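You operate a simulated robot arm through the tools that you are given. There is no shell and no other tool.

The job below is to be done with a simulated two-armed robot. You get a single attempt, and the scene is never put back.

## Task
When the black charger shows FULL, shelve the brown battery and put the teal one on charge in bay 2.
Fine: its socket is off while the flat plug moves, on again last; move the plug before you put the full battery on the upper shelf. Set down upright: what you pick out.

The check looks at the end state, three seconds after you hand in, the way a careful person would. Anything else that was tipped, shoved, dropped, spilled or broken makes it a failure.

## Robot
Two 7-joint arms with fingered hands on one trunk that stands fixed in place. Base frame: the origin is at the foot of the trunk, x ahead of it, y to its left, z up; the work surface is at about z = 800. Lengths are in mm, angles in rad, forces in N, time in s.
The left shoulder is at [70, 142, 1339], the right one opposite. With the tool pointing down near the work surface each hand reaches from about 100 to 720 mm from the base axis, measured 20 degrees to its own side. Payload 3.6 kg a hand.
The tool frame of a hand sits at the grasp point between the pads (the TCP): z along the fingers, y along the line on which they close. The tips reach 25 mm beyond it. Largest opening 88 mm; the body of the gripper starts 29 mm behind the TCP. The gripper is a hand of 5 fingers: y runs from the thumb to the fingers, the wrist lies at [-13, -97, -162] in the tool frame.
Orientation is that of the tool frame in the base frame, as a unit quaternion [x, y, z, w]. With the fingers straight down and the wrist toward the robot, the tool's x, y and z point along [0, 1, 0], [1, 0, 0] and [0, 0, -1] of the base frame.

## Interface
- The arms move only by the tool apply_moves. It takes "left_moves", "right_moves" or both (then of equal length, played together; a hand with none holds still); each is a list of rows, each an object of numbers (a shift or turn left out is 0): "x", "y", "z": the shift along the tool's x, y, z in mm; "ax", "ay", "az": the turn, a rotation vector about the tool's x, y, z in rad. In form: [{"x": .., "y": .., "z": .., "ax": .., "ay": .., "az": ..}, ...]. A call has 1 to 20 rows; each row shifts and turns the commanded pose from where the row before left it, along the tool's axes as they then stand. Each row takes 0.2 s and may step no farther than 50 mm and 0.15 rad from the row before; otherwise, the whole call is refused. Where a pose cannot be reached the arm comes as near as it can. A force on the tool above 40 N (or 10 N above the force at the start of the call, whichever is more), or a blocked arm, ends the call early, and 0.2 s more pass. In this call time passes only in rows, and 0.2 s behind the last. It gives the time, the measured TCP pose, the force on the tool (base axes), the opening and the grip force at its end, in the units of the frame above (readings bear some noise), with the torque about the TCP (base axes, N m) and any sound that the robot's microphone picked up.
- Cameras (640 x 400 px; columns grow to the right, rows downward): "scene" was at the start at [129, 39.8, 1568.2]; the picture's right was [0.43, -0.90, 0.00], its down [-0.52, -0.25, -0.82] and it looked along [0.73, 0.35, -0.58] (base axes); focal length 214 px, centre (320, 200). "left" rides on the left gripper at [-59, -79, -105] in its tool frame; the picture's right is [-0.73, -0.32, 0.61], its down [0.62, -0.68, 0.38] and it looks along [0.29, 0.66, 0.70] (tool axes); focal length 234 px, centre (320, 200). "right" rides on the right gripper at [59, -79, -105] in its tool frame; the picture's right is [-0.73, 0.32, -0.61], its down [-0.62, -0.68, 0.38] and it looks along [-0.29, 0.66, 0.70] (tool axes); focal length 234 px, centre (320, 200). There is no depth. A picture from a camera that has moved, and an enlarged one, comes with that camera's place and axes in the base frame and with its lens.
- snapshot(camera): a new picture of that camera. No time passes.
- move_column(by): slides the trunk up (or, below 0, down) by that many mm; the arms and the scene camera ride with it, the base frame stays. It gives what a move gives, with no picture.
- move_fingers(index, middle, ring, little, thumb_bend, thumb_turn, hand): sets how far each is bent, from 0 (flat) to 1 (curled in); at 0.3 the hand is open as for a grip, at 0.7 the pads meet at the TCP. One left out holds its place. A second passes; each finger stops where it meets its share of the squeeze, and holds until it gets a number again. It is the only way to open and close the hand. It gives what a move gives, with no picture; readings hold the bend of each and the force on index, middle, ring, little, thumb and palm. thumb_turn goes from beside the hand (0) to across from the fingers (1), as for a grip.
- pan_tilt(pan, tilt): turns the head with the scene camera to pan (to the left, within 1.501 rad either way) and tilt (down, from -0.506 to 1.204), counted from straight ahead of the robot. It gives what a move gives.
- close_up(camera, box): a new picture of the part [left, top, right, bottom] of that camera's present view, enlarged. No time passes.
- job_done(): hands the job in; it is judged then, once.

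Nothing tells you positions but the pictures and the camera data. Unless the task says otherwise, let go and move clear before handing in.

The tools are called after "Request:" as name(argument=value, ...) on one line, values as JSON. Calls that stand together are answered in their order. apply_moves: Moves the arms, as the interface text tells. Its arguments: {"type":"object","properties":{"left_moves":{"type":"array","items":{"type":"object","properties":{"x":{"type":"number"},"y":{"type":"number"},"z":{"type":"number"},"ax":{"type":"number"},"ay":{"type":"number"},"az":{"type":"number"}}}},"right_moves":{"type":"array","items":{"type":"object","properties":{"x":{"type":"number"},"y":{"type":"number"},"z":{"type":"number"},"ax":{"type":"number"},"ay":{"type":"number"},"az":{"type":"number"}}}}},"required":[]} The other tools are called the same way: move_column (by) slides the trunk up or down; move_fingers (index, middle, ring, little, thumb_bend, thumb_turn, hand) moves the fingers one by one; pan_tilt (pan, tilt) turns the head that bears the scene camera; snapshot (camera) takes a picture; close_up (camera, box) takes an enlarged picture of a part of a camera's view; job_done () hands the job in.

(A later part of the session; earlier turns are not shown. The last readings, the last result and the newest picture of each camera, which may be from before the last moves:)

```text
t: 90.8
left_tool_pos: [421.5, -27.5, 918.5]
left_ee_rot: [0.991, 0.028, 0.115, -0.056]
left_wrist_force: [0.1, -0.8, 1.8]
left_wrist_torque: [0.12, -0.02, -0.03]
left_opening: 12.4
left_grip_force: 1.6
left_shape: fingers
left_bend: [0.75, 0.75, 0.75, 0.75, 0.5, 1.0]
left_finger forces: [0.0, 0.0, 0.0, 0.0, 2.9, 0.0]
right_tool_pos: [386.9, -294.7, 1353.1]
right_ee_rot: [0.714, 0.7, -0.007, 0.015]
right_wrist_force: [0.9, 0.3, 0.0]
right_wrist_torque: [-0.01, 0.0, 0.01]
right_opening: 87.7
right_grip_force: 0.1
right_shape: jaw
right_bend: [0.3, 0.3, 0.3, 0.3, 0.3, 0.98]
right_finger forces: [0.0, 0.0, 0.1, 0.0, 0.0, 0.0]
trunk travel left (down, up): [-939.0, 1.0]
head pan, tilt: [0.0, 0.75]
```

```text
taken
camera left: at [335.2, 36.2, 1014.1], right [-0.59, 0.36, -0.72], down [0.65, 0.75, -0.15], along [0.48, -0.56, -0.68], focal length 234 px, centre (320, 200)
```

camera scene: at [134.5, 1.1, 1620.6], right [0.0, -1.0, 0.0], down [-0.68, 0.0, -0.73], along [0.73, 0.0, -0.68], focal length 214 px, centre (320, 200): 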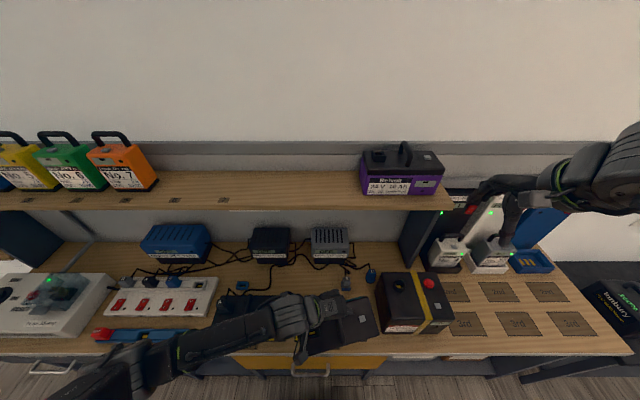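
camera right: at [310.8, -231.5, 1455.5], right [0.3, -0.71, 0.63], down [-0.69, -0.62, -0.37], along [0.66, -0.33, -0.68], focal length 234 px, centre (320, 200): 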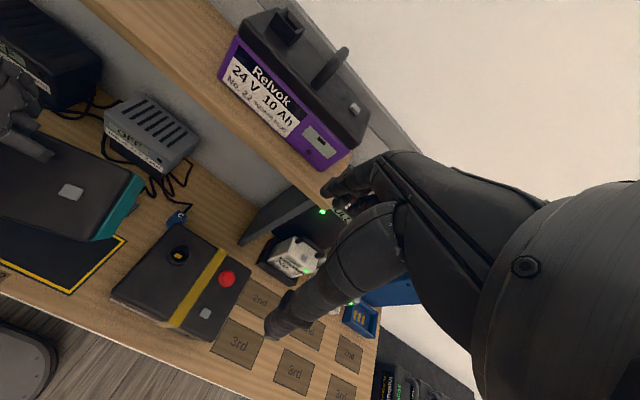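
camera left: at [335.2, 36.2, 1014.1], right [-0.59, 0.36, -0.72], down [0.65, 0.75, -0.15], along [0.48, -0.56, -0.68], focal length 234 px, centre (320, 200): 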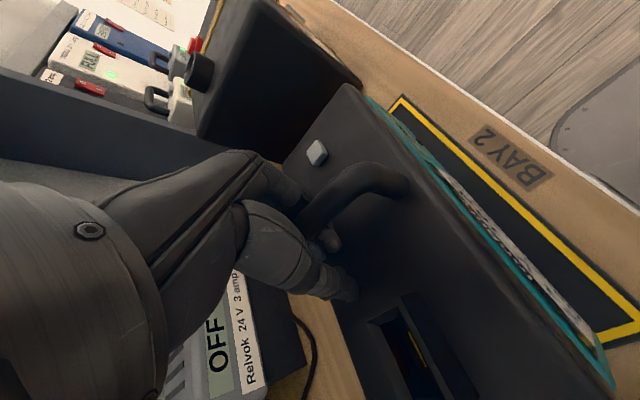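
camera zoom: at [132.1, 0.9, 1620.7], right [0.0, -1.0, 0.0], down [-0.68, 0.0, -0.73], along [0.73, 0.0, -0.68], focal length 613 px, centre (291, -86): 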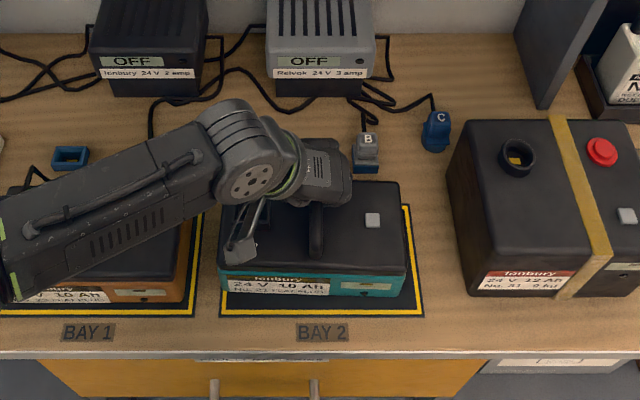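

The battery is flat in bay 2, spanning roughly x 353–453, y −133 to 82: it is about 9 mm too far left. I'll open the fingers more and then nudge the handle gently to the right with the thumb.

Request:
move_fingers(hand="left", thumb_bend=0.5, index=0.45, middle=0.45, ring=0.45, little=0.45)

Request:
apply_moves(left_moves=[{"x": -0.2, "y": 4, "z": -0.5}, {"x": -0.2, "y": 4, "z": -0.5}])

Request:
close_up(camera="scene", box=[240, 230, 420, 370])

Request:
snapshot(camera="left")

```text
t: 91.8
left_tool_pos: [421.7, -25.4, 919.8]
left_ee_rot: [0.991, 0.028, 0.116, -0.054]
left_wrist_force: [3.4, 6.5, 22.0]
left_wrist_torque: [-0.04, -0.2, 0.08]
left_opening: 20.4
left_grip_force: 10.9
left_shape: fingers
left_bend: [0.75, 0.51, 0.45, 0.45, 0.5, 1.0]
left_finger forces: [10.5, 11.4, 0.0, 0.1, 0.0, 0.0]
right_tool_pos: [386.3, -292.4, 1354.0]
right_ee_rot: [0.715, 0.699, -0.009, 0.015]
right_wrist_force: [-0.6, 0.1, -0.2]
right_wrist_torque: [-0.03, -0.01, -0.02]
right_opening: 87.8
right_grip_force: 0.1
right_shape: jaw
right_bend: [0.3, 0.3, 0.3, 0.3, 0.3, 0.98]
right_finger forces: [0.0, 0.1, 0.0, 0.0, 0.0, 0.1]
trunk travel left (down, up): [-939.0, 1.0]
head pan, tilt: [0.0, 0.75]
```

```text
t: 92.4
left_tool_pos: [421.8, -33.1, 918.8]
left_ee_rot: [0.991, 0.026, 0.116, -0.055]
left_wrist_force: [-2.2, 6.7, 18.7]
left_wrist_torque: [0.01, -0.05, -0.01]
left_opening: 20.1
left_grip_force: 9.8
left_shape: fingers
left_bend: [0.76, 0.51, 0.45, 0.45, 0.5, 1.0]
left_finger forces: [9.9, 8.3, 0.3, 0.0, 0.1, 0.0]
right_tool_pos: [384.3, -292.7, 1354.3]
right_ee_rot: [0.714, 0.699, -0.008, 0.015]
right_wrist_force: [-0.2, 0.2, 0.6]
right_wrist_torque: [-0.01, -0.01, 0.02]
right_opening: 87.7
right_grip_force: 0.1
right_shape: jaw
right_bend: [0.3, 0.3, 0.3, 0.3, 0.3, 0.98]
right_finger forces: [0.1, 0.0, 0.0, 0.1, 0.1, 0.0]
trunk travel left (down, up): [-939.0, 1.0]
head pan, tilt: [0.0, 0.75]
```

```text
2.86 times, centred on (330, 300) of scene
camera zoom: at [129.9, 3.4, 1621.0], right [0.0, -1.0, 0.0], down [-0.68, 0.0, -0.73], along [0.73, 0.0, -0.68], focal length 613 px, centre (291, -86)
```

zoom: 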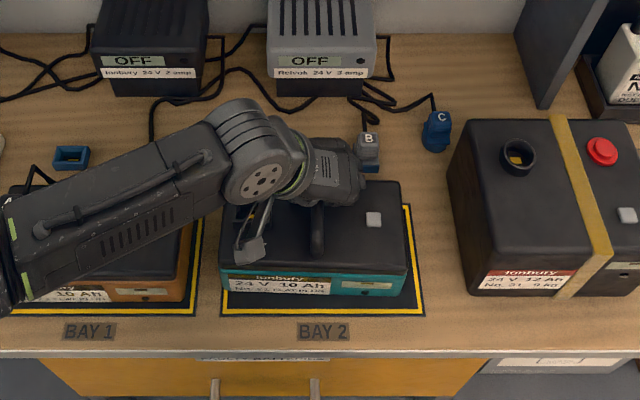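

```text
taken
camera left: at [334.2, 29.6, 1014.8], right [-0.59, 0.36, -0.72], down [0.65, 0.75, -0.16], along [0.48, -0.56, -0.67], focal length 234 px, centre (320, 200)
```

left: 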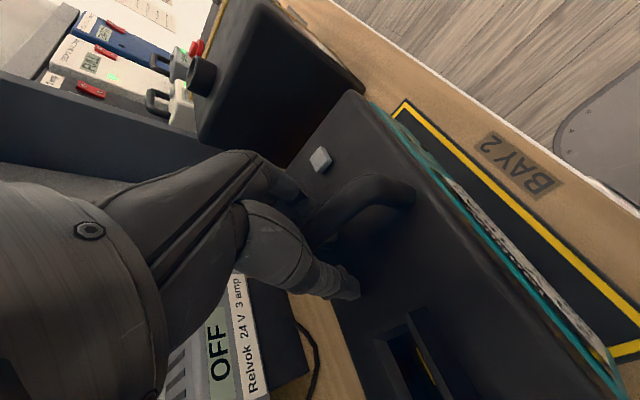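

The index fingertip is pressing on the lid as it opens. I'll raise the hand a little so it can spread, checking I don't catch the bar.

Request:
apply_moves(left_moves=[{"x": 0.7, "y": -0.3, "z": -2.9}, {"x": 0.7, "y": -0.3, "z": -2.9}, {"x": 0.7, "y": -0.3, "z": -2.9}])

Request:
close_up(camera="scene", box=[240, 230, 420, 370])

```text
t: 93.2
left_tool_pos: [422.3, -34.1, 927.6]
left_ee_rot: [0.991, 0.027, 0.115, -0.056]
left_wrist_force: [0.0, 1.8, 5.8]
left_wrist_torque: [-0.07, 0.0, -0.04]
left_opening: 41.7
left_grip_force: 2.6
left_shape: fingers
left_bend: [0.5, 0.45, 0.45, 0.45, 0.5, 1.0]
left_finger forces: [5.5, 0.0, 0.0, 0.0, 0.0, 0.1]
right_tool_pos: [386.8, -294.1, 1353.1]
right_ee_rot: [0.714, 0.7, -0.008, 0.016]
right_wrist_force: [-0.2, 0.1, -0.9]
right_wrist_torque: [-0.02, -0.01, 0.02]
right_opening: 87.9
right_grip_force: 0.0
right_shape: jaw
right_bend: [0.3, 0.3, 0.3, 0.3, 0.3, 0.98]
right_finger forces: [0.1, 0.1, 0.0, 0.0, 0.1, 0.0]
trunk travel left (down, up): [-939.0, 1.0]
head pan, tilt: [0.0, 0.75]
```

```text
2.86 times, centred on (330, 300) of scene
camera zoom: at [132.1, 1.9, 1620.7], right [0.0, -1.0, 0.0], down [-0.68, 0.0, -0.73], along [0.73, 0.0, -0.68], focal length 613 px, centre (291, -86)
```

zoom: 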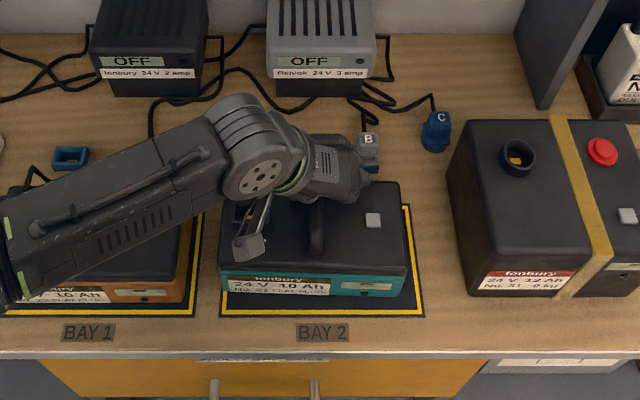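

The hand is free now. I'll nudge the handle to the right by about 10 mm.

Request:
apply_moves(left_moves=[{"x": 0.7, "y": -0.3, "z": -2.9}, {"x": -0.2, "y": 4, "z": -0.5}, {"x": -0.2, "y": 4, "z": -0.5}, {"x": -0.2, "y": 4, "z": -0.5}])

Request:
close_up(camera="scene", box=[240, 230, 420, 370])

```text
t: 94.2
left_tool_pos: [423.1, -45.3, 930.3]
left_ee_rot: [0.991, 0.028, 0.115, -0.056]
left_wrist_force: [-0.8, 1.7, 0.8]
left_wrist_torque: [0.04, -0.01, -0.01]
left_opening: 50.1
left_grip_force: 1.1
left_shape: fingers
left_bend: [0.45, 0.45, 0.45, 0.45, 0.48, 1.0]
left_finger forces: [0.0, 0.0, 0.1, 0.0, 2.4, 0.0]
right_tool_pos: [388.2, -293.5, 1352.3]
right_ee_rot: [0.714, 0.7, -0.009, 0.015]
right_wrist_force: [0.5, 1.1, 0.2]
right_wrist_torque: [-0.03, 0.02, 0.03]
right_opening: 87.9
right_grip_force: 0.1
right_shape: jaw
right_bend: [0.3, 0.3, 0.3, 0.3, 0.3, 0.98]
right_finger forces: [0.1, 0.0, 0.0, 0.0, 0.0, 0.0]
trunk travel left (down, up): [-939.0, 1.0]
head pan, tilt: [0.0, 0.75]
```

```text
2.86 times, centred on (330, 300) of scene
camera zoom: at [132.9, 2.3, 1620.7], right [0.0, -1.0, 0.0], down [-0.68, 0.0, -0.73], along [0.73, 0.0, -0.68], focal length 613 px, centre (291, -86)
```

zoom: 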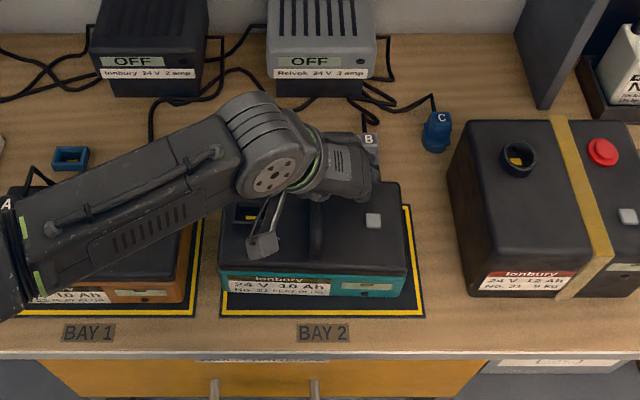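

The thumb has just made contact with the handle. Pushing a further ~11 mm.

Request:
apply_moves(left_moves=[{"x": -0.2, "y": 4, "z": -0.5}, {"x": -0.2, "y": 4, "z": -0.5}, {"x": -0.2, "y": 4, "z": -0.5}])

Request:
close_up(camera="scene", box=[240, 230, 420, 370])

```text
t: 95.0
left_tool_pos: [423.2, -58.5, 929.8]
left_ee_rot: [0.991, 0.026, 0.116, -0.055]
left_wrist_force: [0.6, 4.4, -0.9]
left_wrist_torque: [-0.01, 0.01, -0.05]
left_opening: 52.6
left_grip_force: 2.5
left_shape: fingers
left_bend: [0.45, 0.45, 0.45, 0.45, 0.46, 1.0]
left_finger forces: [0.0, 0.0, 0.1, 0.1, 4.3, 0.0]
right_tool_pos: [388.5, -295.0, 1351.6]
right_ee_rot: [0.714, 0.7, -0.009, 0.015]
right_wrist_force: [0.0, 0.3, 0.0]
right_wrist_torque: [-0.04, -0.02, 0.03]
right_opening: 87.8
right_grip_force: 0.1
right_shape: jaw
right_bend: [0.3, 0.3, 0.3, 0.3, 0.3, 0.98]
right_finger forces: [0.0, 0.0, 0.0, 0.0, 0.1, 0.0]
trunk travel left (down, up): [-939.0, 1.0]
head pan, tilt: [0.0, 0.75]
```

```text
2.86 times, centred on (330, 300) of scene
camera zoom: at [133.1, 2.4, 1620.7], right [0.0, -1.0, 0.0], down [-0.68, 0.0, -0.73], along [0.73, 0.0, -0.68], focal length 613 px, centre (291, -86)
```

zoom: 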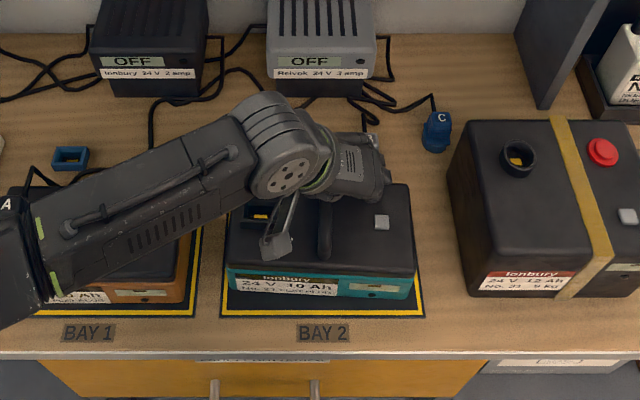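

The teal battery is now centred in bay 2, upright. I'll lift the left hand clear and check the result.

Request:
apply_moves(left_moves=[{"x": 0.2, "y": -5, "z": 0.5}, {"x": 5.8, "y": -2.7, "z": -24}, {"x": 9, "y": -4.2, "z": -38}, {"x": 9, "y": -4.2, "z": -38}, {"x": 9, "y": -4.2, "z": -38}])

Request:
snapshot(camera="scene")

Request:
close_up(camera="right", box=[0, 100, 240, 280])

Request:
snapshot(camera="left")

```text
t: 96.2
left_tool_pos: [423.5, -53.3, 1073.8]
left_ee_rot: [0.991, 0.027, 0.114, -0.056]
left_wrist_force: [-0.7, -0.9, 0.2]
left_wrist_torque: [-0.01, 0.02, 0.03]
left_opening: 47.0
left_grip_force: 0.0
left_shape: fingers
left_bend: [0.45, 0.45, 0.45, 0.45, 0.5, 1.0]
left_finger forces: [0.0, 0.1, 0.0, 0.0, 0.0, 0.0]
right_tool_pos: [386.6, -293.9, 1352.0]
right_ee_rot: [0.714, 0.7, -0.008, 0.014]
right_wrist_force: [-0.2, 0.1, 0.1]
right_wrist_torque: [0.0, 0.0, 0.01]
right_opening: 87.7
right_grip_force: 0.3
right_shape: jaw
right_bend: [0.3, 0.3, 0.3, 0.3, 0.3, 0.98]
right_finger forces: [0.0, 0.0, 0.0, 0.0, 0.0, 0.0]
trunk travel left (down, up): [-939.0, 1.0]
head pan, tilt: [0.0, 0.75]
```

```text
taken
camera scene: at [132.9, 1.0, 1620.7], right [0.0, -1.0, 0.0], down [-0.68, 0.0, -0.73], along [0.73, 0.0, -0.68], focal length 214 px, centre (320, 200)
```

scene: 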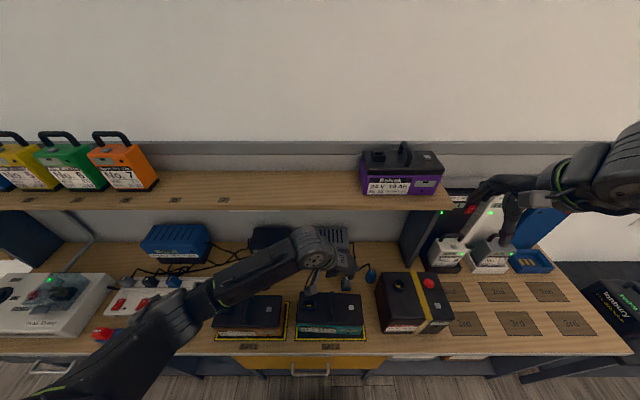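

```text
2.22 times, centred on (120, 190) of right
camera zoom: at [308.6, -231.2, 1456.1], right [0.3, -0.71, 0.63], down [-0.69, -0.62, -0.37], along [0.66, -0.33, -0.68], focal length 520 px, centre (764, 222)
```

zoom: 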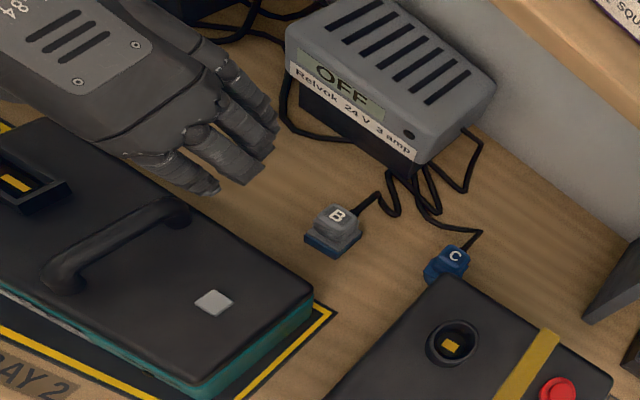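

```text
taken
camera left: at [336.4, 9.5, 1169.8], right [-0.59, 0.36, -0.72], down [0.65, 0.75, -0.16], along [0.48, -0.56, -0.68], focal length 234 px, centre (320, 200)
```

left: 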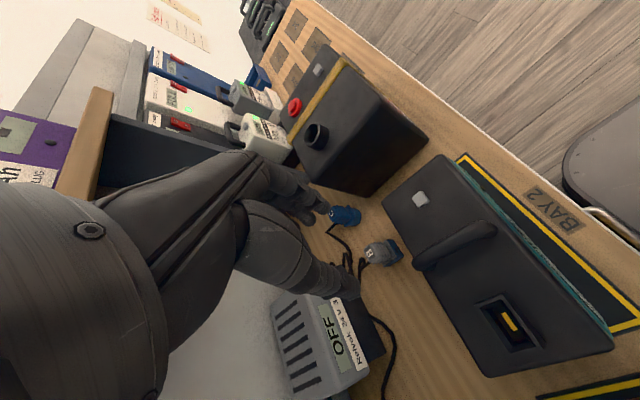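

The teal battery sits upright and centred in bay 2. Next is the plug: I'll straighten the left hand vertical and move it over to the left of plug A for a close look.

Request:
apply_moves(left_moves=[{"ax": -0.056, "ay": -0.114, "az": 0.028}, {"ax": -0.056, "ay": -0.114, "az": 0.028}, {"x": -6, "y": -42, "z": -0.6}, {"x": -6, "y": -42, "z": -0.6}, {"x": -6, "y": -42, "z": -0.6}, {"x": -6, "y": -42, "z": -0.6}, {"x": -6, "y": -42, "z": -0.6}, {"x": -6, "y": -42, "z": -0.6}, {"x": -6, "y": -42, "z": -0.6}, {"x": -6, "y": -42, "z": -0.6}, {"x": -6, "y": -42, "z": -0.6}, {"x": -6, "y": -42, "z": -0.6}])

Request:
snapshot(camera="left")

Request:
close_up(camera="scene", box=[190, 260, 390, 360])

```text
t: 98.8
left_tool_pos: [363.1, 369.3, 1079.5]
left_ee_rot: [1.0, -0.001, 0.002, 0.001]
left_wrist_force: [0.2, -0.5, -1.0]
left_wrist_torque: [0.01, -0.01, -0.02]
left_opening: 47.3
left_grip_force: 0.0
left_shape: fingers
left_bend: [0.45, 0.45, 0.45, 0.45, 0.5, 1.0]
left_finger forces: [0.0, 0.0, 0.0, 0.0, 0.0, 0.0]
right_tool_pos: [387.1, -293.3, 1352.1]
right_ee_rot: [0.714, 0.7, -0.009, 0.014]
right_wrist_force: [-0.6, -0.4, 0.6]
right_wrist_torque: [0.01, -0.01, 0.02]
right_opening: 87.8
right_grip_force: 0.0
right_shape: jaw
right_bend: [0.3, 0.3, 0.3, 0.3, 0.3, 0.98]
right_finger forces: [0.0, 0.1, 0.1, 0.2, 0.0, 0.1]
trunk travel left (down, up): [-939.0, 1.0]
head pan, tilt: [0.0, 0.75]
```

```text
taken
camera left: at [302.8, 447.0, 1184.1], right [-0.72, 0.32, -0.61], down [0.63, 0.68, -0.38], along [0.29, -0.66, -0.69], focal length 234 px, centre (320, 200)
```

left: 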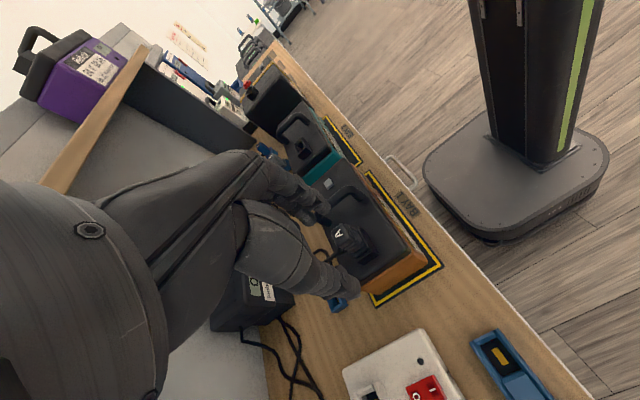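

```text
3.20 times, centred on (290, 310) of scene
camera zoom: at [132.3, 2.4, 1620.8], right [0.0, -1.0, 0.0], down [-0.68, 0.0, -0.73], along [0.73, 0.0, -0.68], focal length 686 px, centre (416, -152)
```

zoom: 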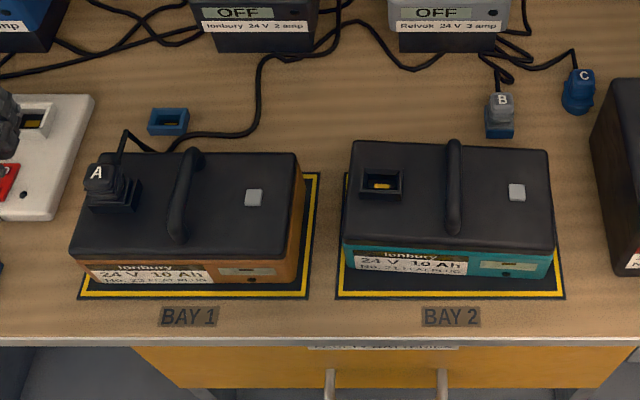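

Now a clear view. I'll zoom in on plug A, the brown battery's handle and the teal inlet to measure them.

Request:
close_up(camera="scene", box=[208, 296, 272, 336])

Request:
close_up(camera="scene", box=[288, 290, 352, 330])

Request:
close_up(camera="left", box=[280, 180, 440, 300])

Request:
close_up(camera="left", box=[270, 110, 350, 180])

```text
10.00 times, centred on (240, 316) of scene
camera zoom: at [132.3, 2.4, 1620.8], right [0.0, -1.0, 0.0], down [-0.68, 0.0, -0.73], along [0.73, 0.0, -0.68], focal length 2145 px, centre (1120, -960)
```

zoom: 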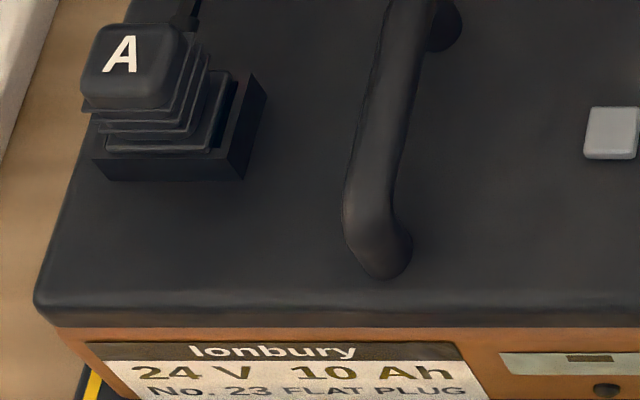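

```text
10.00 times, centred on (320, 310) of scene
camera zoom: at [132.3, 2.4, 1620.8], right [0.0, -1.0, 0.0], down [-0.68, 0.0, -0.73], along [0.73, 0.0, -0.68], focal length 2145 px, centre (320, -900)
```

zoom: 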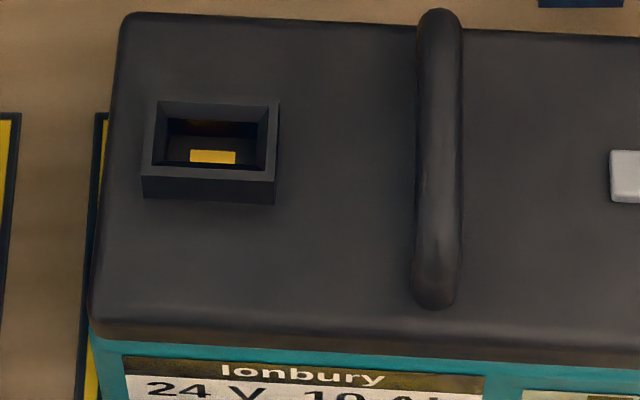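

```text
3.33 times, centred on (360, 240) of left
camera zoom: at [302.8, 447.0, 1184.1], right [-0.72, 0.32, -0.61], down [0.63, 0.68, -0.38], along [0.29, -0.66, -0.69], focal length 781 px, centre (187, 67)
```

zoom: 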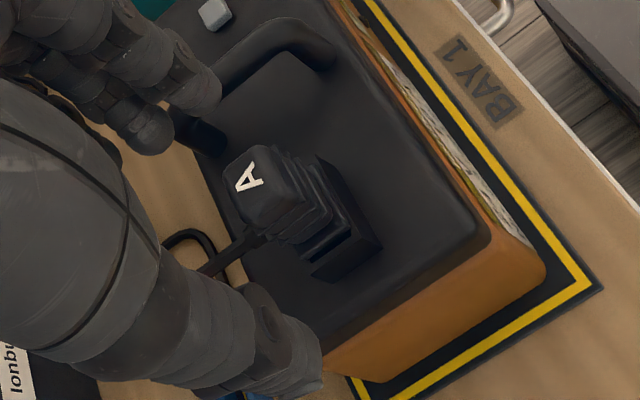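

```text
5.71 times, centred on (310, 145) of left
camera zoom: at [302.8, 447.0, 1184.1], right [-0.72, 0.32, -0.61], down [0.63, 0.68, -0.38], along [0.29, -0.66, -0.69], focal length 1338 px, centre (377, 514)
```

zoom: 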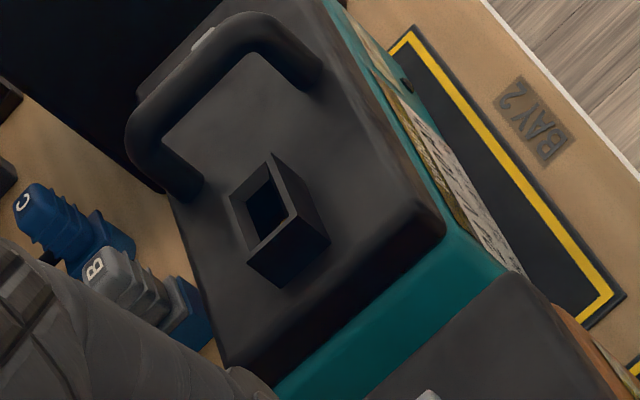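

Plug A's cap is at about (392, 298, 967) with the cable leaving at the back; the teal inlet is centred near (406, 36) with its rim top at z≈913. The bench top works out at z≈805. I'll set a thumb–index–middle grip, move above plug A, and descend partway.

Request:
move_fingers(hand="left", index=0.42, middle=0.42, ring=0.3, little=0.3, thumb_bend=0.42, thumb_turn=1.0)

Request:
apply_moves(left_moves=[{"x": 8, "y": 23.5, "z": 13}, {"x": 8, "y": 23.5, "z": 13}, {"x": 9, "y": 23.5, "z": 13}, {"z": 15}])

Request:
snapshot(camera="left")

Request:
close_up(camera="scene", box=[190, 270, 310, 350])

```text
t: 99.8
left_tool_pos: [362.5, 367.2, 1079.2]
left_ee_rot: [1.0, -0.002, 0.001, 0.0]
left_wrist_force: [-0.6, 0.2, -0.8]
left_wrist_torque: [0.0, 0.0, -0.02]
left_opening: 58.6
left_grip_force: 0.1
left_shape: fingers
left_bend: [0.42, 0.42, 0.3, 0.3, 0.42, 0.99]
left_finger forces: [0.0, 0.1, 0.1, 0.0, 0.0, 0.1]
right_tool_pos: [388.4, -295.1, 1353.3]
right_ee_rot: [0.714, 0.7, -0.008, 0.014]
right_wrist_force: [-0.5, -0.2, 0.6]
right_wrist_torque: [0.02, 0.05, 0.01]
right_opening: 87.6
right_grip_force: 0.0
right_shape: jaw
right_bend: [0.3, 0.3, 0.3, 0.3, 0.3, 0.98]
right_finger forces: [0.0, 0.0, 0.1, 0.0, 0.0, 0.0]
trunk travel left (down, up): [-939.0, 1.0]
head pan, tilt: [0.0, 0.75]
```

```text
t: 100.8
left_tool_pos: [387.0, 296.6, 1024.3]
left_ee_rot: [1.0, -0.001, 0.001, -0.001]
left_wrist_force: [0.2, -0.4, 0.0]
left_wrist_torque: [-0.01, 0.02, 0.02]
left_opening: 58.9
left_grip_force: 0.0
left_shape: fingers
left_bend: [0.42, 0.42, 0.3, 0.3, 0.42, 0.99]
left_finger forces: [0.0, 0.1, 0.1, 0.1, 0.0, 0.1]
right_tool_pos: [388.3, -294.4, 1352.8]
right_ee_rot: [0.714, 0.7, -0.009, 0.015]
right_wrist_force: [0.9, -0.1, 0.7]
right_wrist_torque: [0.01, -0.01, 0.01]
right_opening: 88.0
right_grip_force: 0.1
right_shape: jaw
right_bend: [0.3, 0.3, 0.3, 0.3, 0.3, 0.98]
right_finger forces: [0.0, 0.0, 0.0, 0.0, 0.0, 0.0]
trunk travel left (down, up): [-939.0, 1.0]
head pan, tilt: [0.0, 0.75]
```

```text
taken
camera left: at [328.5, 375.1, 1129.3], right [-0.72, 0.32, -0.61], down [0.63, 0.68, -0.38], along [0.29, -0.66, -0.7], focal length 234 px, centre (320, 200)
```

left: 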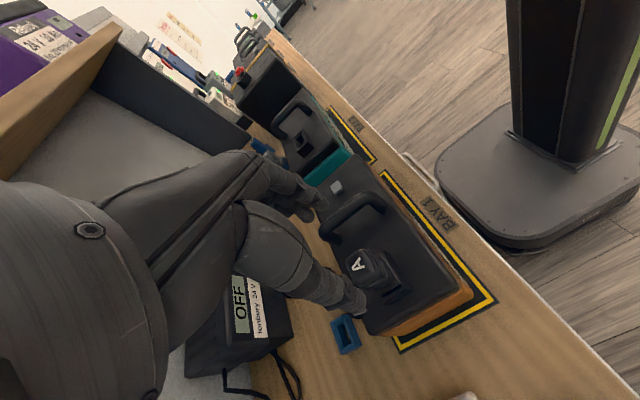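

```text
5.00 times, centred on (250, 310) of scene
camera zoom: at [132.8, 1.8, 1620.8], right [0.0, -1.0, 0.0], down [-0.68, 0.0, -0.73], along [0.73, 0.0, -0.68], focal length 1072 px, centre (670, -350)
```

zoom: 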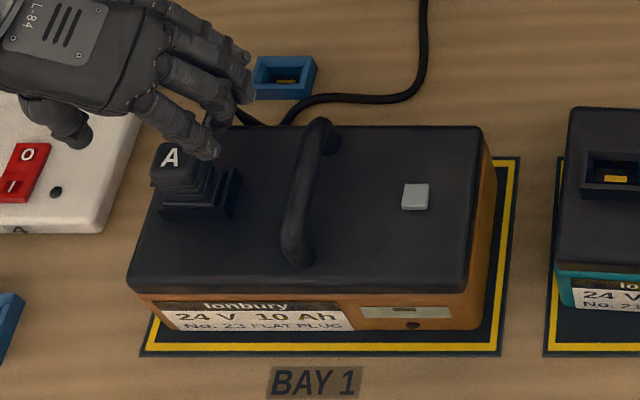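

The fingers straddle plug A in line. I'll descend in steps around it.

Request:
apply_moves(left_moves=[{"z": 20}, {"z": 20}, {"z": 15}])

Request:
close_up(camera="left", box=[260, 150, 460, 330])

Request:
close_up(camera="scene", box=[190, 270, 310, 350])

```text
t: 101.6
left_tool_pos: [386.6, 297.1, 969.2]
left_ee_rot: [1.0, -0.001, 0.002, 0.0]
left_wrist_force: [0.6, -0.3, 0.2]
left_wrist_torque: [0.01, 0.0, 0.01]
left_opening: 58.7
left_grip_force: 0.0
left_shape: fingers
left_bend: [0.42, 0.42, 0.3, 0.3, 0.42, 0.99]
left_finger forces: [0.0, 0.1, 0.1, 0.0, 0.0, 0.1]
right_tool_pos: [388.7, -294.0, 1352.6]
right_ee_rot: [0.714, 0.7, -0.008, 0.015]
right_wrist_force: [0.0, 0.5, 0.8]
right_wrist_torque: [0.04, -0.01, 0.02]
right_opening: 87.8
right_grip_force: 0.0
right_shape: jaw
right_bend: [0.3, 0.3, 0.3, 0.3, 0.3, 0.98]
right_finger forces: [0.0, 0.0, 0.0, 0.0, 0.0, 0.1]
trunk travel left (down, up): [-939.0, 1.0]
head pan, tilt: [0.0, 0.75]
```

```text
2.22 times, centred on (360, 240) of left
camera zoom: at [328.2, 374.3, 1074.6], right [-0.72, 0.32, -0.61], down [0.63, 0.68, -0.38], along [0.29, -0.66, -0.7], focal length 520 px, centre (231, 111)
```

zoom: 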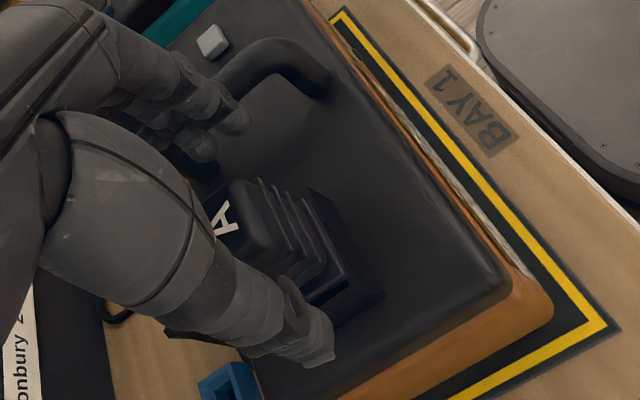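

```text
5.00 times, centred on (250, 310) of scene
camera zoom: at [132.8, 1.5, 1620.8], right [0.0, -1.0, 0.0], down [-0.68, 0.0, -0.73], along [0.73, 0.0, -0.68], focal length 1072 px, centre (670, -350)
```

zoom: 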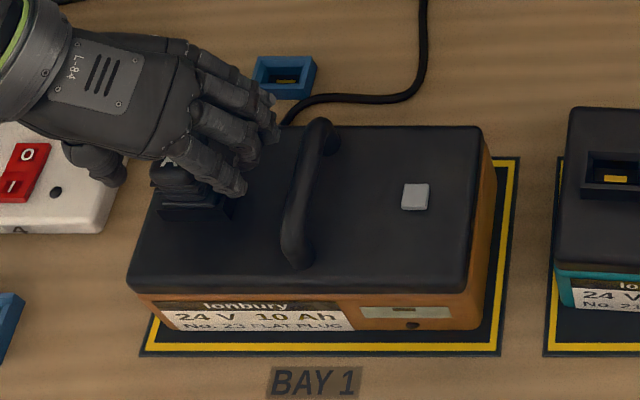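

Thumb, index and middle line up well with the plug. Descending the last ~22 mm and then closing on it.

Request:
apply_moves(left_moves=[{"z": 12}, {"z": 10}])

Request:
move_fingers(hand="left", index=0.85, middle=0.85, thumb_bend=0.85)

Request:
close_up(camera="left", box=[260, 150, 460, 330])

Request:
close_up(camera="scene", box=[190, 270, 310, 350])

```text
t: 102.2
left_tool_pos: [388.4, 295.9, 948.2]
left_ee_rot: [1.0, -0.002, 0.001, 0.0]
left_wrist_force: [-0.4, -0.5, -0.5]
left_wrist_torque: [0.0, 0.02, 0.02]
left_opening: 58.7
left_grip_force: 0.2
left_shape: fingers
left_bend: [0.42, 0.42, 0.3, 0.3, 0.42, 0.99]
left_finger forces: [0.0, 0.0, 0.1, 0.1, 0.1, 0.1]
right_tool_pos: [386.4, -294.9, 1354.0]
right_ee_rot: [0.715, 0.699, -0.009, 0.014]
right_wrist_force: [-0.7, -0.3, -0.1]
right_wrist_torque: [0.03, -0.02, 0.03]
right_opening: 87.9
right_grip_force: 0.0
right_shape: jaw
right_bend: [0.3, 0.3, 0.3, 0.3, 0.3, 0.98]
right_finger forces: [0.0, 0.1, 0.0, 0.1, 0.1, 0.0]
trunk travel left (down, up): [-939.0, 1.0]
head pan, tilt: [0.0, 0.75]
```

```text
t: 103.2
left_tool_pos: [388.5, 296.8, 949.2]
left_ee_rot: [1.0, 0.0, 0.002, 0.0]
left_wrist_force: [0.1, 6.4, 6.9]
left_wrist_torque: [0.12, -0.09, 0.02]
left_opening: 7.0
left_grip_force: 20.9
left_shape: fingers
left_bend: [0.84, 0.6, 0.3, 0.3, 0.66, 1.0]
left_finger forces: [8.6, 12.9, 0.0, 0.0, 20.7, 0.1]
right_tool_pos: [386.4, -292.4, 1353.1]
right_ee_rot: [0.714, 0.7, -0.009, 0.015]
right_wrist_force: [0.3, 0.7, -0.3]
right_wrist_torque: [0.0, -0.02, 0.03]
right_opening: 87.8
right_grip_force: 0.1
right_shape: jaw
right_bend: [0.3, 0.3, 0.3, 0.3, 0.3, 0.98]
right_finger forces: [0.1, 0.0, 0.1, 0.1, 0.1, 0.1]
trunk travel left (down, up): [-939.0, 1.0]
head pan, tilt: [0.0, 0.75]
```

```text
2.22 times, centred on (360, 240) of left
camera zoom: at [327.8, 375.2, 1052.7], right [-0.72, 0.32, -0.61], down [0.63, 0.68, -0.38], along [0.29, -0.66, -0.69], focal length 520 px, centre (231, 111)
```

zoom: 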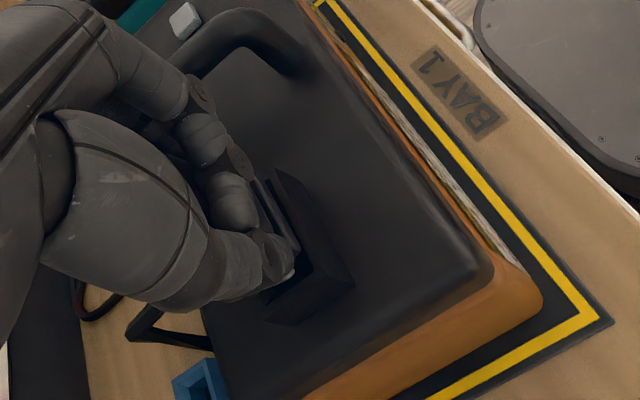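

```text
5.00 times, centred on (250, 310) of scene
camera zoom: at [131.5, 2.7, 1621.0], right [0.0, -1.0, 0.0], down [-0.68, 0.0, -0.73], along [0.73, 0.0, -0.68], focal length 1072 px, centre (670, -350)
```

zoom: 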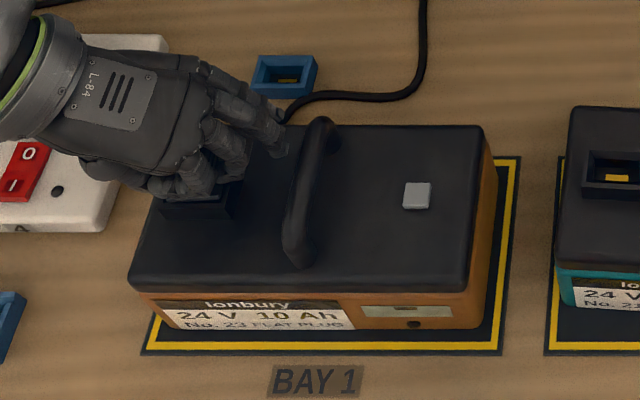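

I have a firm hold on plug A (about 21 N). The socket is off, so I'll pull it straight up in small steps.

Request:
apply_moves(left_moves=[{"z": -4}, {"z": -4}, {"z": -4}, {"z": -4}])

Request:
close_up(camera="left", box=[260, 150, 460, 330])

Request:
close_up(camera="scene", box=[190, 270, 310, 350])

```text
t: 104.2
left_tool_pos: [389.0, 295.9, 964.0]
left_ee_rot: [1.0, -0.001, 0.001, 0.001]
left_wrist_force: [0.6, -0.6, -0.7]
left_wrist_torque: [0.0, 0.02, -0.01]
left_opening: 5.8
left_grip_force: 12.7
left_shape: fingers
left_bend: [0.84, 0.59, 0.3, 0.3, 0.71, 1.0]
left_finger forces: [0.1, 12.4, 0.0, 0.1, 13.5, 0.1]
right_tool_pos: [388.0, -294.2, 1351.8]
right_ee_rot: [0.715, 0.699, -0.009, 0.015]
right_wrist_force: [-0.7, 0.7, 0.0]
right_wrist_torque: [0.0, 0.02, 0.01]
right_opening: 87.7
right_grip_force: 0.1
right_shape: jaw
right_bend: [0.3, 0.3, 0.3, 0.3, 0.3, 0.98]
right_finger forces: [0.0, 0.0, 0.0, 0.1, 0.0, 0.0]
trunk travel left (down, up): [-939.0, 1.0]
head pan, tilt: [0.0, 0.75]
```

```text
2.22 times, centred on (360, 240) of left
camera zoom: at [328.7, 374.4, 1068.8], right [-0.72, 0.32, -0.61], down [0.63, 0.68, -0.38], along [0.29, -0.66, -0.7], focal length 520 px, centre (231, 111)
```

zoom: 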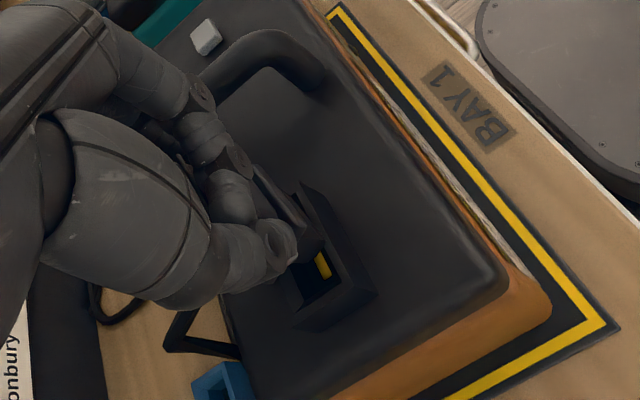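

```text
5.00 times, centred on (250, 310) of scene
camera zoom: at [133.2, 1.6, 1620.7], right [0.0, -1.0, 0.0], down [-0.68, 0.0, -0.73], along [0.73, 0.0, -0.68], focal length 1072 px, centre (670, -350)
```

zoom: 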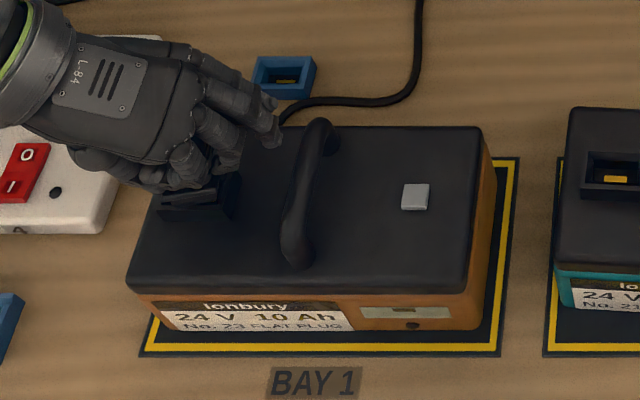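

The plug came out cleanly and is held between thumb and middle finger. I'll raise it well above the handles and check how it sits in the hand.

Request:
apply_moves(left_moves=[{"z": -8}, {"z": -14}, {"z": -16}, {"z": -16}, {"z": -12}])

Request:
close_up(camera="left", box=[240, 140, 440, 320])

Request:
close_up(camera="scene", box=[180, 240, 300, 330])

Request:
close_up(camera="right", box=[0, 0, 160, 140])

```text
t: 105.4
left_tool_pos: [387.8, 296.2, 1029.2]
left_ee_rot: [1.0, 0.0, 0.001, -0.001]
left_wrist_force: [-0.4, -0.2, -0.4]
left_wrist_torque: [0.01, 0.0, 0.0]
left_opening: 5.6
left_grip_force: 13.0
left_shape: fingers
left_bend: [0.84, 0.59, 0.3, 0.3, 0.71, 1.0]
left_finger forces: [0.1, 12.5, 0.1, 0.0, 13.4, 0.1]
right_tool_pos: [387.2, -295.5, 1352.8]
right_ee_rot: [0.714, 0.7, -0.007, 0.014]
right_wrist_force: [-0.4, 0.0, 0.1]
right_wrist_torque: [0.04, -0.02, 0.03]
right_opening: 87.9
right_grip_force: 0.0
right_shape: jaw
right_bend: [0.3, 0.3, 0.3, 0.3, 0.3, 0.98]
right_finger forces: [0.1, 0.0, 0.0, 0.0, 0.0, 0.0]
trunk travel left (down, up): [-939.0, 1.0]
head pan, tilt: [0.0, 0.75]
```

```text
2.22 times, centred on (340, 230) of left
camera zoom: at [328.2, 374.6, 1134.9], right [-0.72, 0.32, -0.61], down [0.63, 0.68, -0.38], along [0.29, -0.66, -0.7], focal length 520 px, centre (276, 133)
```

zoom: 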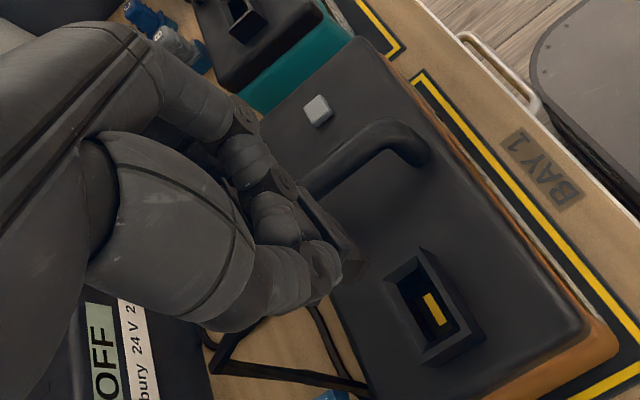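

```text
4.44 times, centred on (240, 285) of scene
camera zoom: at [132.8, 1.5, 1620.7], right [0.0, -1.0, 0.0], down [-0.68, 0.0, -0.73], along [0.73, 0.0, -0.68], focal length 953 px, centre (676, -178)
```

zoom: 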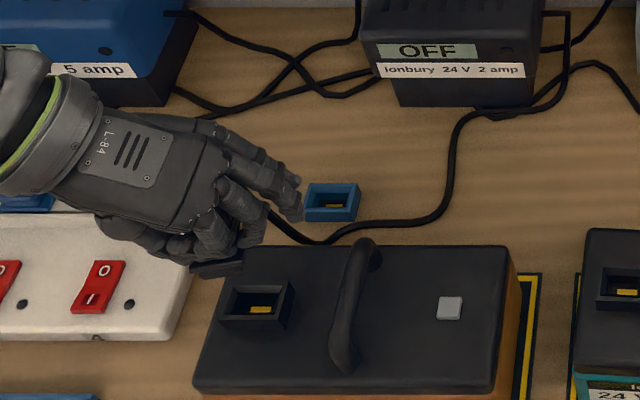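

```text
2.86 times, centred on (80, 70) of right
camera zoom: at [308.5, -230.8, 1456.2], right [0.3, -0.71, 0.63], down [-0.69, -0.62, -0.37], along [0.66, -0.33, -0.68], focal length 669 px, centre (1006, 571)
```

zoom: 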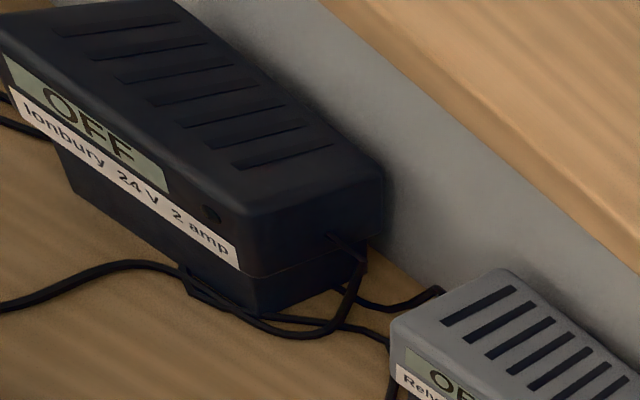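

The plug is out and held. I'll zoom in to judge its tilt and exact position in the grip before moving it to the teal inlet.

Request:
close_up(camera="scene", box=[208, 275, 248, 305])

Request:
close_up(camera="left", box=[300, 180, 400, 260])

```text
13.33 times, centred on (228, 290) of scene
camera zoom: at [132.8, 1.5, 1620.7], right [0.0, -1.0, 0.0], down [-0.68, 0.0, -0.73], along [0.73, 0.0, -0.68], focal length 2860 px, centre (1547, -1000)
```

zoom: 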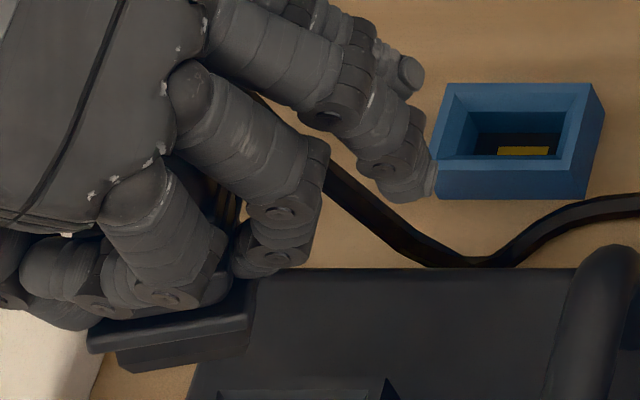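

```text
5.00 times, centred on (350, 220) of left
camera zoom: at [328.2, 374.6, 1134.9], right [-0.72, 0.32, -0.61], down [0.63, 0.68, -0.38], along [0.29, -0.66, -0.7], focal length 1171 px, centre (170, 100)
```

zoom: 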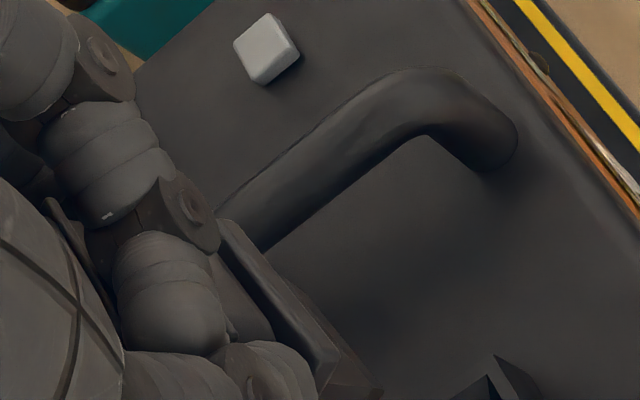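

The plug sits about 11° yawed in my grip, its body centred roughly 9 mm beyond the TCP in x. I'll rotate to square it and carry it over at this height to above the teal inlet.

Request:
apply_moves(left_moves=[{"az": 0.107}, {"az": 0.107}, {"x": 4, "y": 15}, {"x": 7.5, "y": 29}, {"x": 7.5, "y": 29}, {"x": 7.5, "y": 29}, {"x": 7.5, "y": 29}, {"x": 7.5, "y": 29}, {"x": 7.5, "y": 29}, {"x": 7.5, "y": 29}, {"x": 4.2, "y": 20}, {"x": 3.5, "y": 14}])

Request:
snapshot(camera="scene")

Request:
close_up(camera="scene", box=[285, 270, 345, 315])

Request:
close_up(camera="left", box=[240, 140, 440, 320])

```text
t: 108.0
left_tool_pos: [397.8, 33.9, 1030.1]
left_ee_rot: [0.994, -0.107, 0.001, 0.0]
left_wrist_force: [0.1, 0.0, -0.8]
left_wrist_torque: [0.01, -0.02, -0.02]
left_opening: 5.8
left_grip_force: 13.1
left_shape: fingers
left_bend: [0.84, 0.59, 0.3, 0.3, 0.71, 1.0]
left_finger forces: [0.0, 12.5, 0.0, 0.1, 13.3, 0.0]
right_tool_pos: [388.1, -294.1, 1351.9]
right_ee_rot: [0.714, 0.7, -0.007, 0.015]
right_wrist_force: [-0.1, -0.1, 0.6]
right_wrist_torque: [0.0, 0.01, 0.0]
right_opening: 87.7
right_grip_force: 0.0
right_shape: jaw
right_bend: [0.3, 0.3, 0.3, 0.3, 0.3, 0.98]
right_finger forces: [0.0, 0.0, 0.0, 0.0, 0.1, 0.0]
trunk travel left (down, up): [-939.0, 1.0]
head pan, tilt: [0.0, 0.75]
```

```text
taken
camera scene: at [133.1, 1.0, 1620.7], right [0.0, -1.0, 0.0], down [-0.68, 0.0, -0.73], along [0.73, 0.0, -0.68], focal length 214 px, centre (320, 200)
```

scene: 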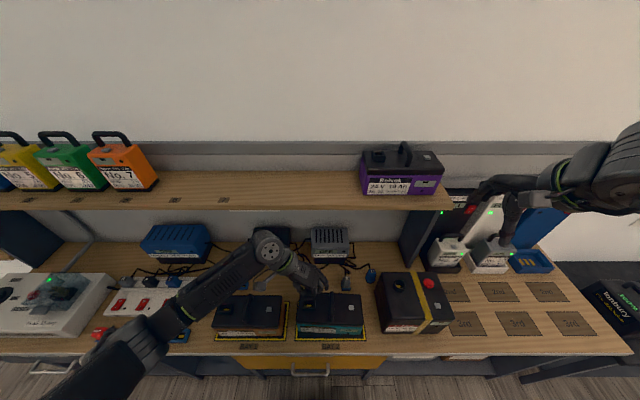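

```text
8.89 times, centred on (315, 292) of scene
camera zoom: at [133.1, 1.0, 1620.7], right [0.0, -1.0, 0.0], down [-0.68, 0.0, -0.73], along [0.73, 0.0, -0.68], focal length 1906 px, centre (364, -622)
```

zoom: 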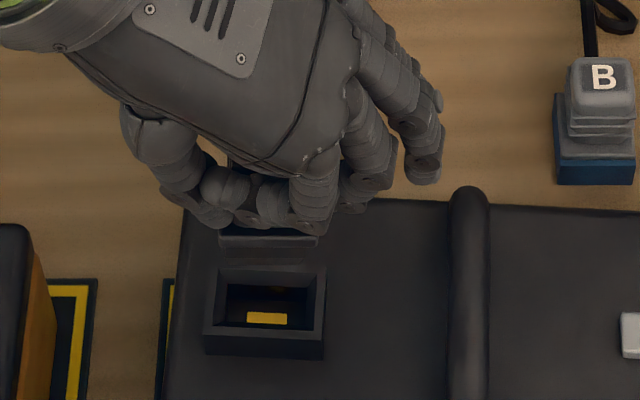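

```text
2.22 times, centred on (340, 230) of left
camera zoom: at [355.5, 124.2, 1135.3], right [-0.64, 0.47, -0.61], down [0.76, 0.53, -0.38], along [0.14, -0.7, -0.7], focal length 520 px, centre (276, 133)
```

zoom: 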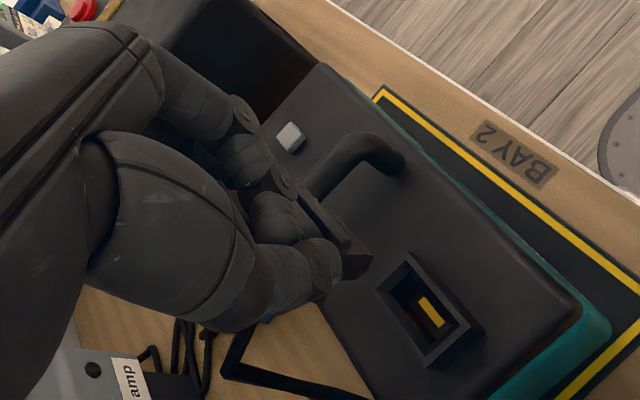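

The plug hangs just behind the inlet in view, roughly 4 mm too far right. I'll take tighter views to measure its tongue against the opening.

Request:
close_up(camera="left", box=[310, 220, 410, 290])

Request:
close_up(camera="scene", box=[298, 284, 328, 308])

Request:
close_up(camera="right", box=[0, 150, 100, 250])

```text
5.71 times, centred on (360, 255) of left
camera zoom: at [355.5, 124.2, 1135.3], right [-0.64, 0.47, -0.61], down [0.76, 0.53, -0.38], along [0.14, -0.7, -0.7], focal length 1338 px, centre (91, -114)
```

zoom: 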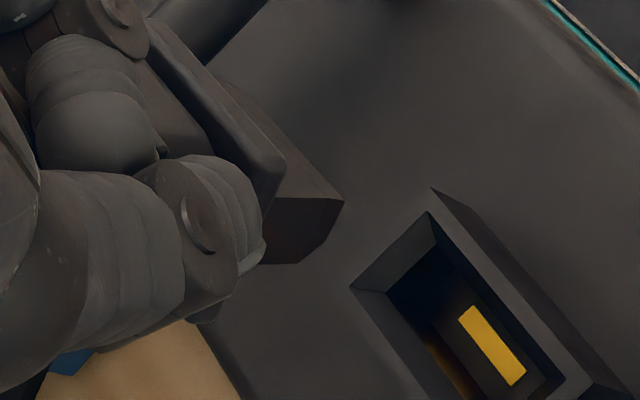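

```text
16.00 times, centred on (313, 296) of scene
camera zoom: at [133.1, 1.0, 1620.7], right [0.0, -1.0, 0.0], down [-0.68, 0.0, -0.73], along [0.73, 0.0, -0.68], focal length 3432 px, centre (432, -1336)
```

zoom: 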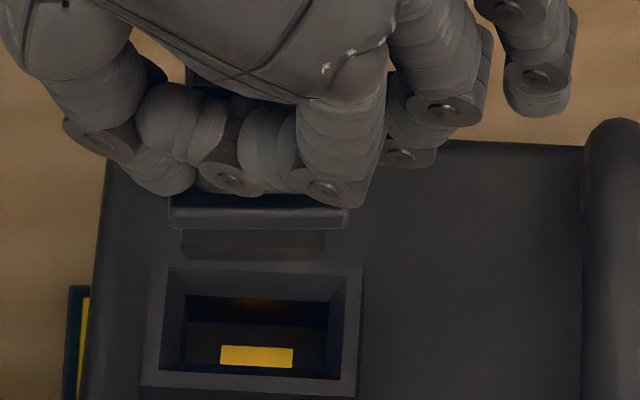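

```text
4.00 times, centred on (50, 200) of right
camera zoom: at [308.8, -231.2, 1456.0], right [0.3, -0.71, 0.63], down [-0.69, -0.62, -0.37], along [0.66, -0.33, -0.68], focal length 937 px, centre (1400, 200)
```

zoom: 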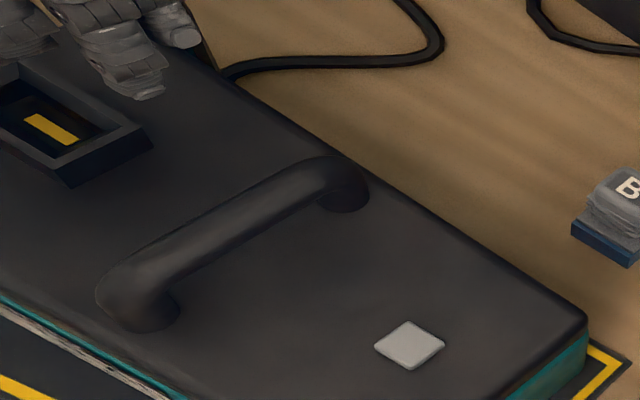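

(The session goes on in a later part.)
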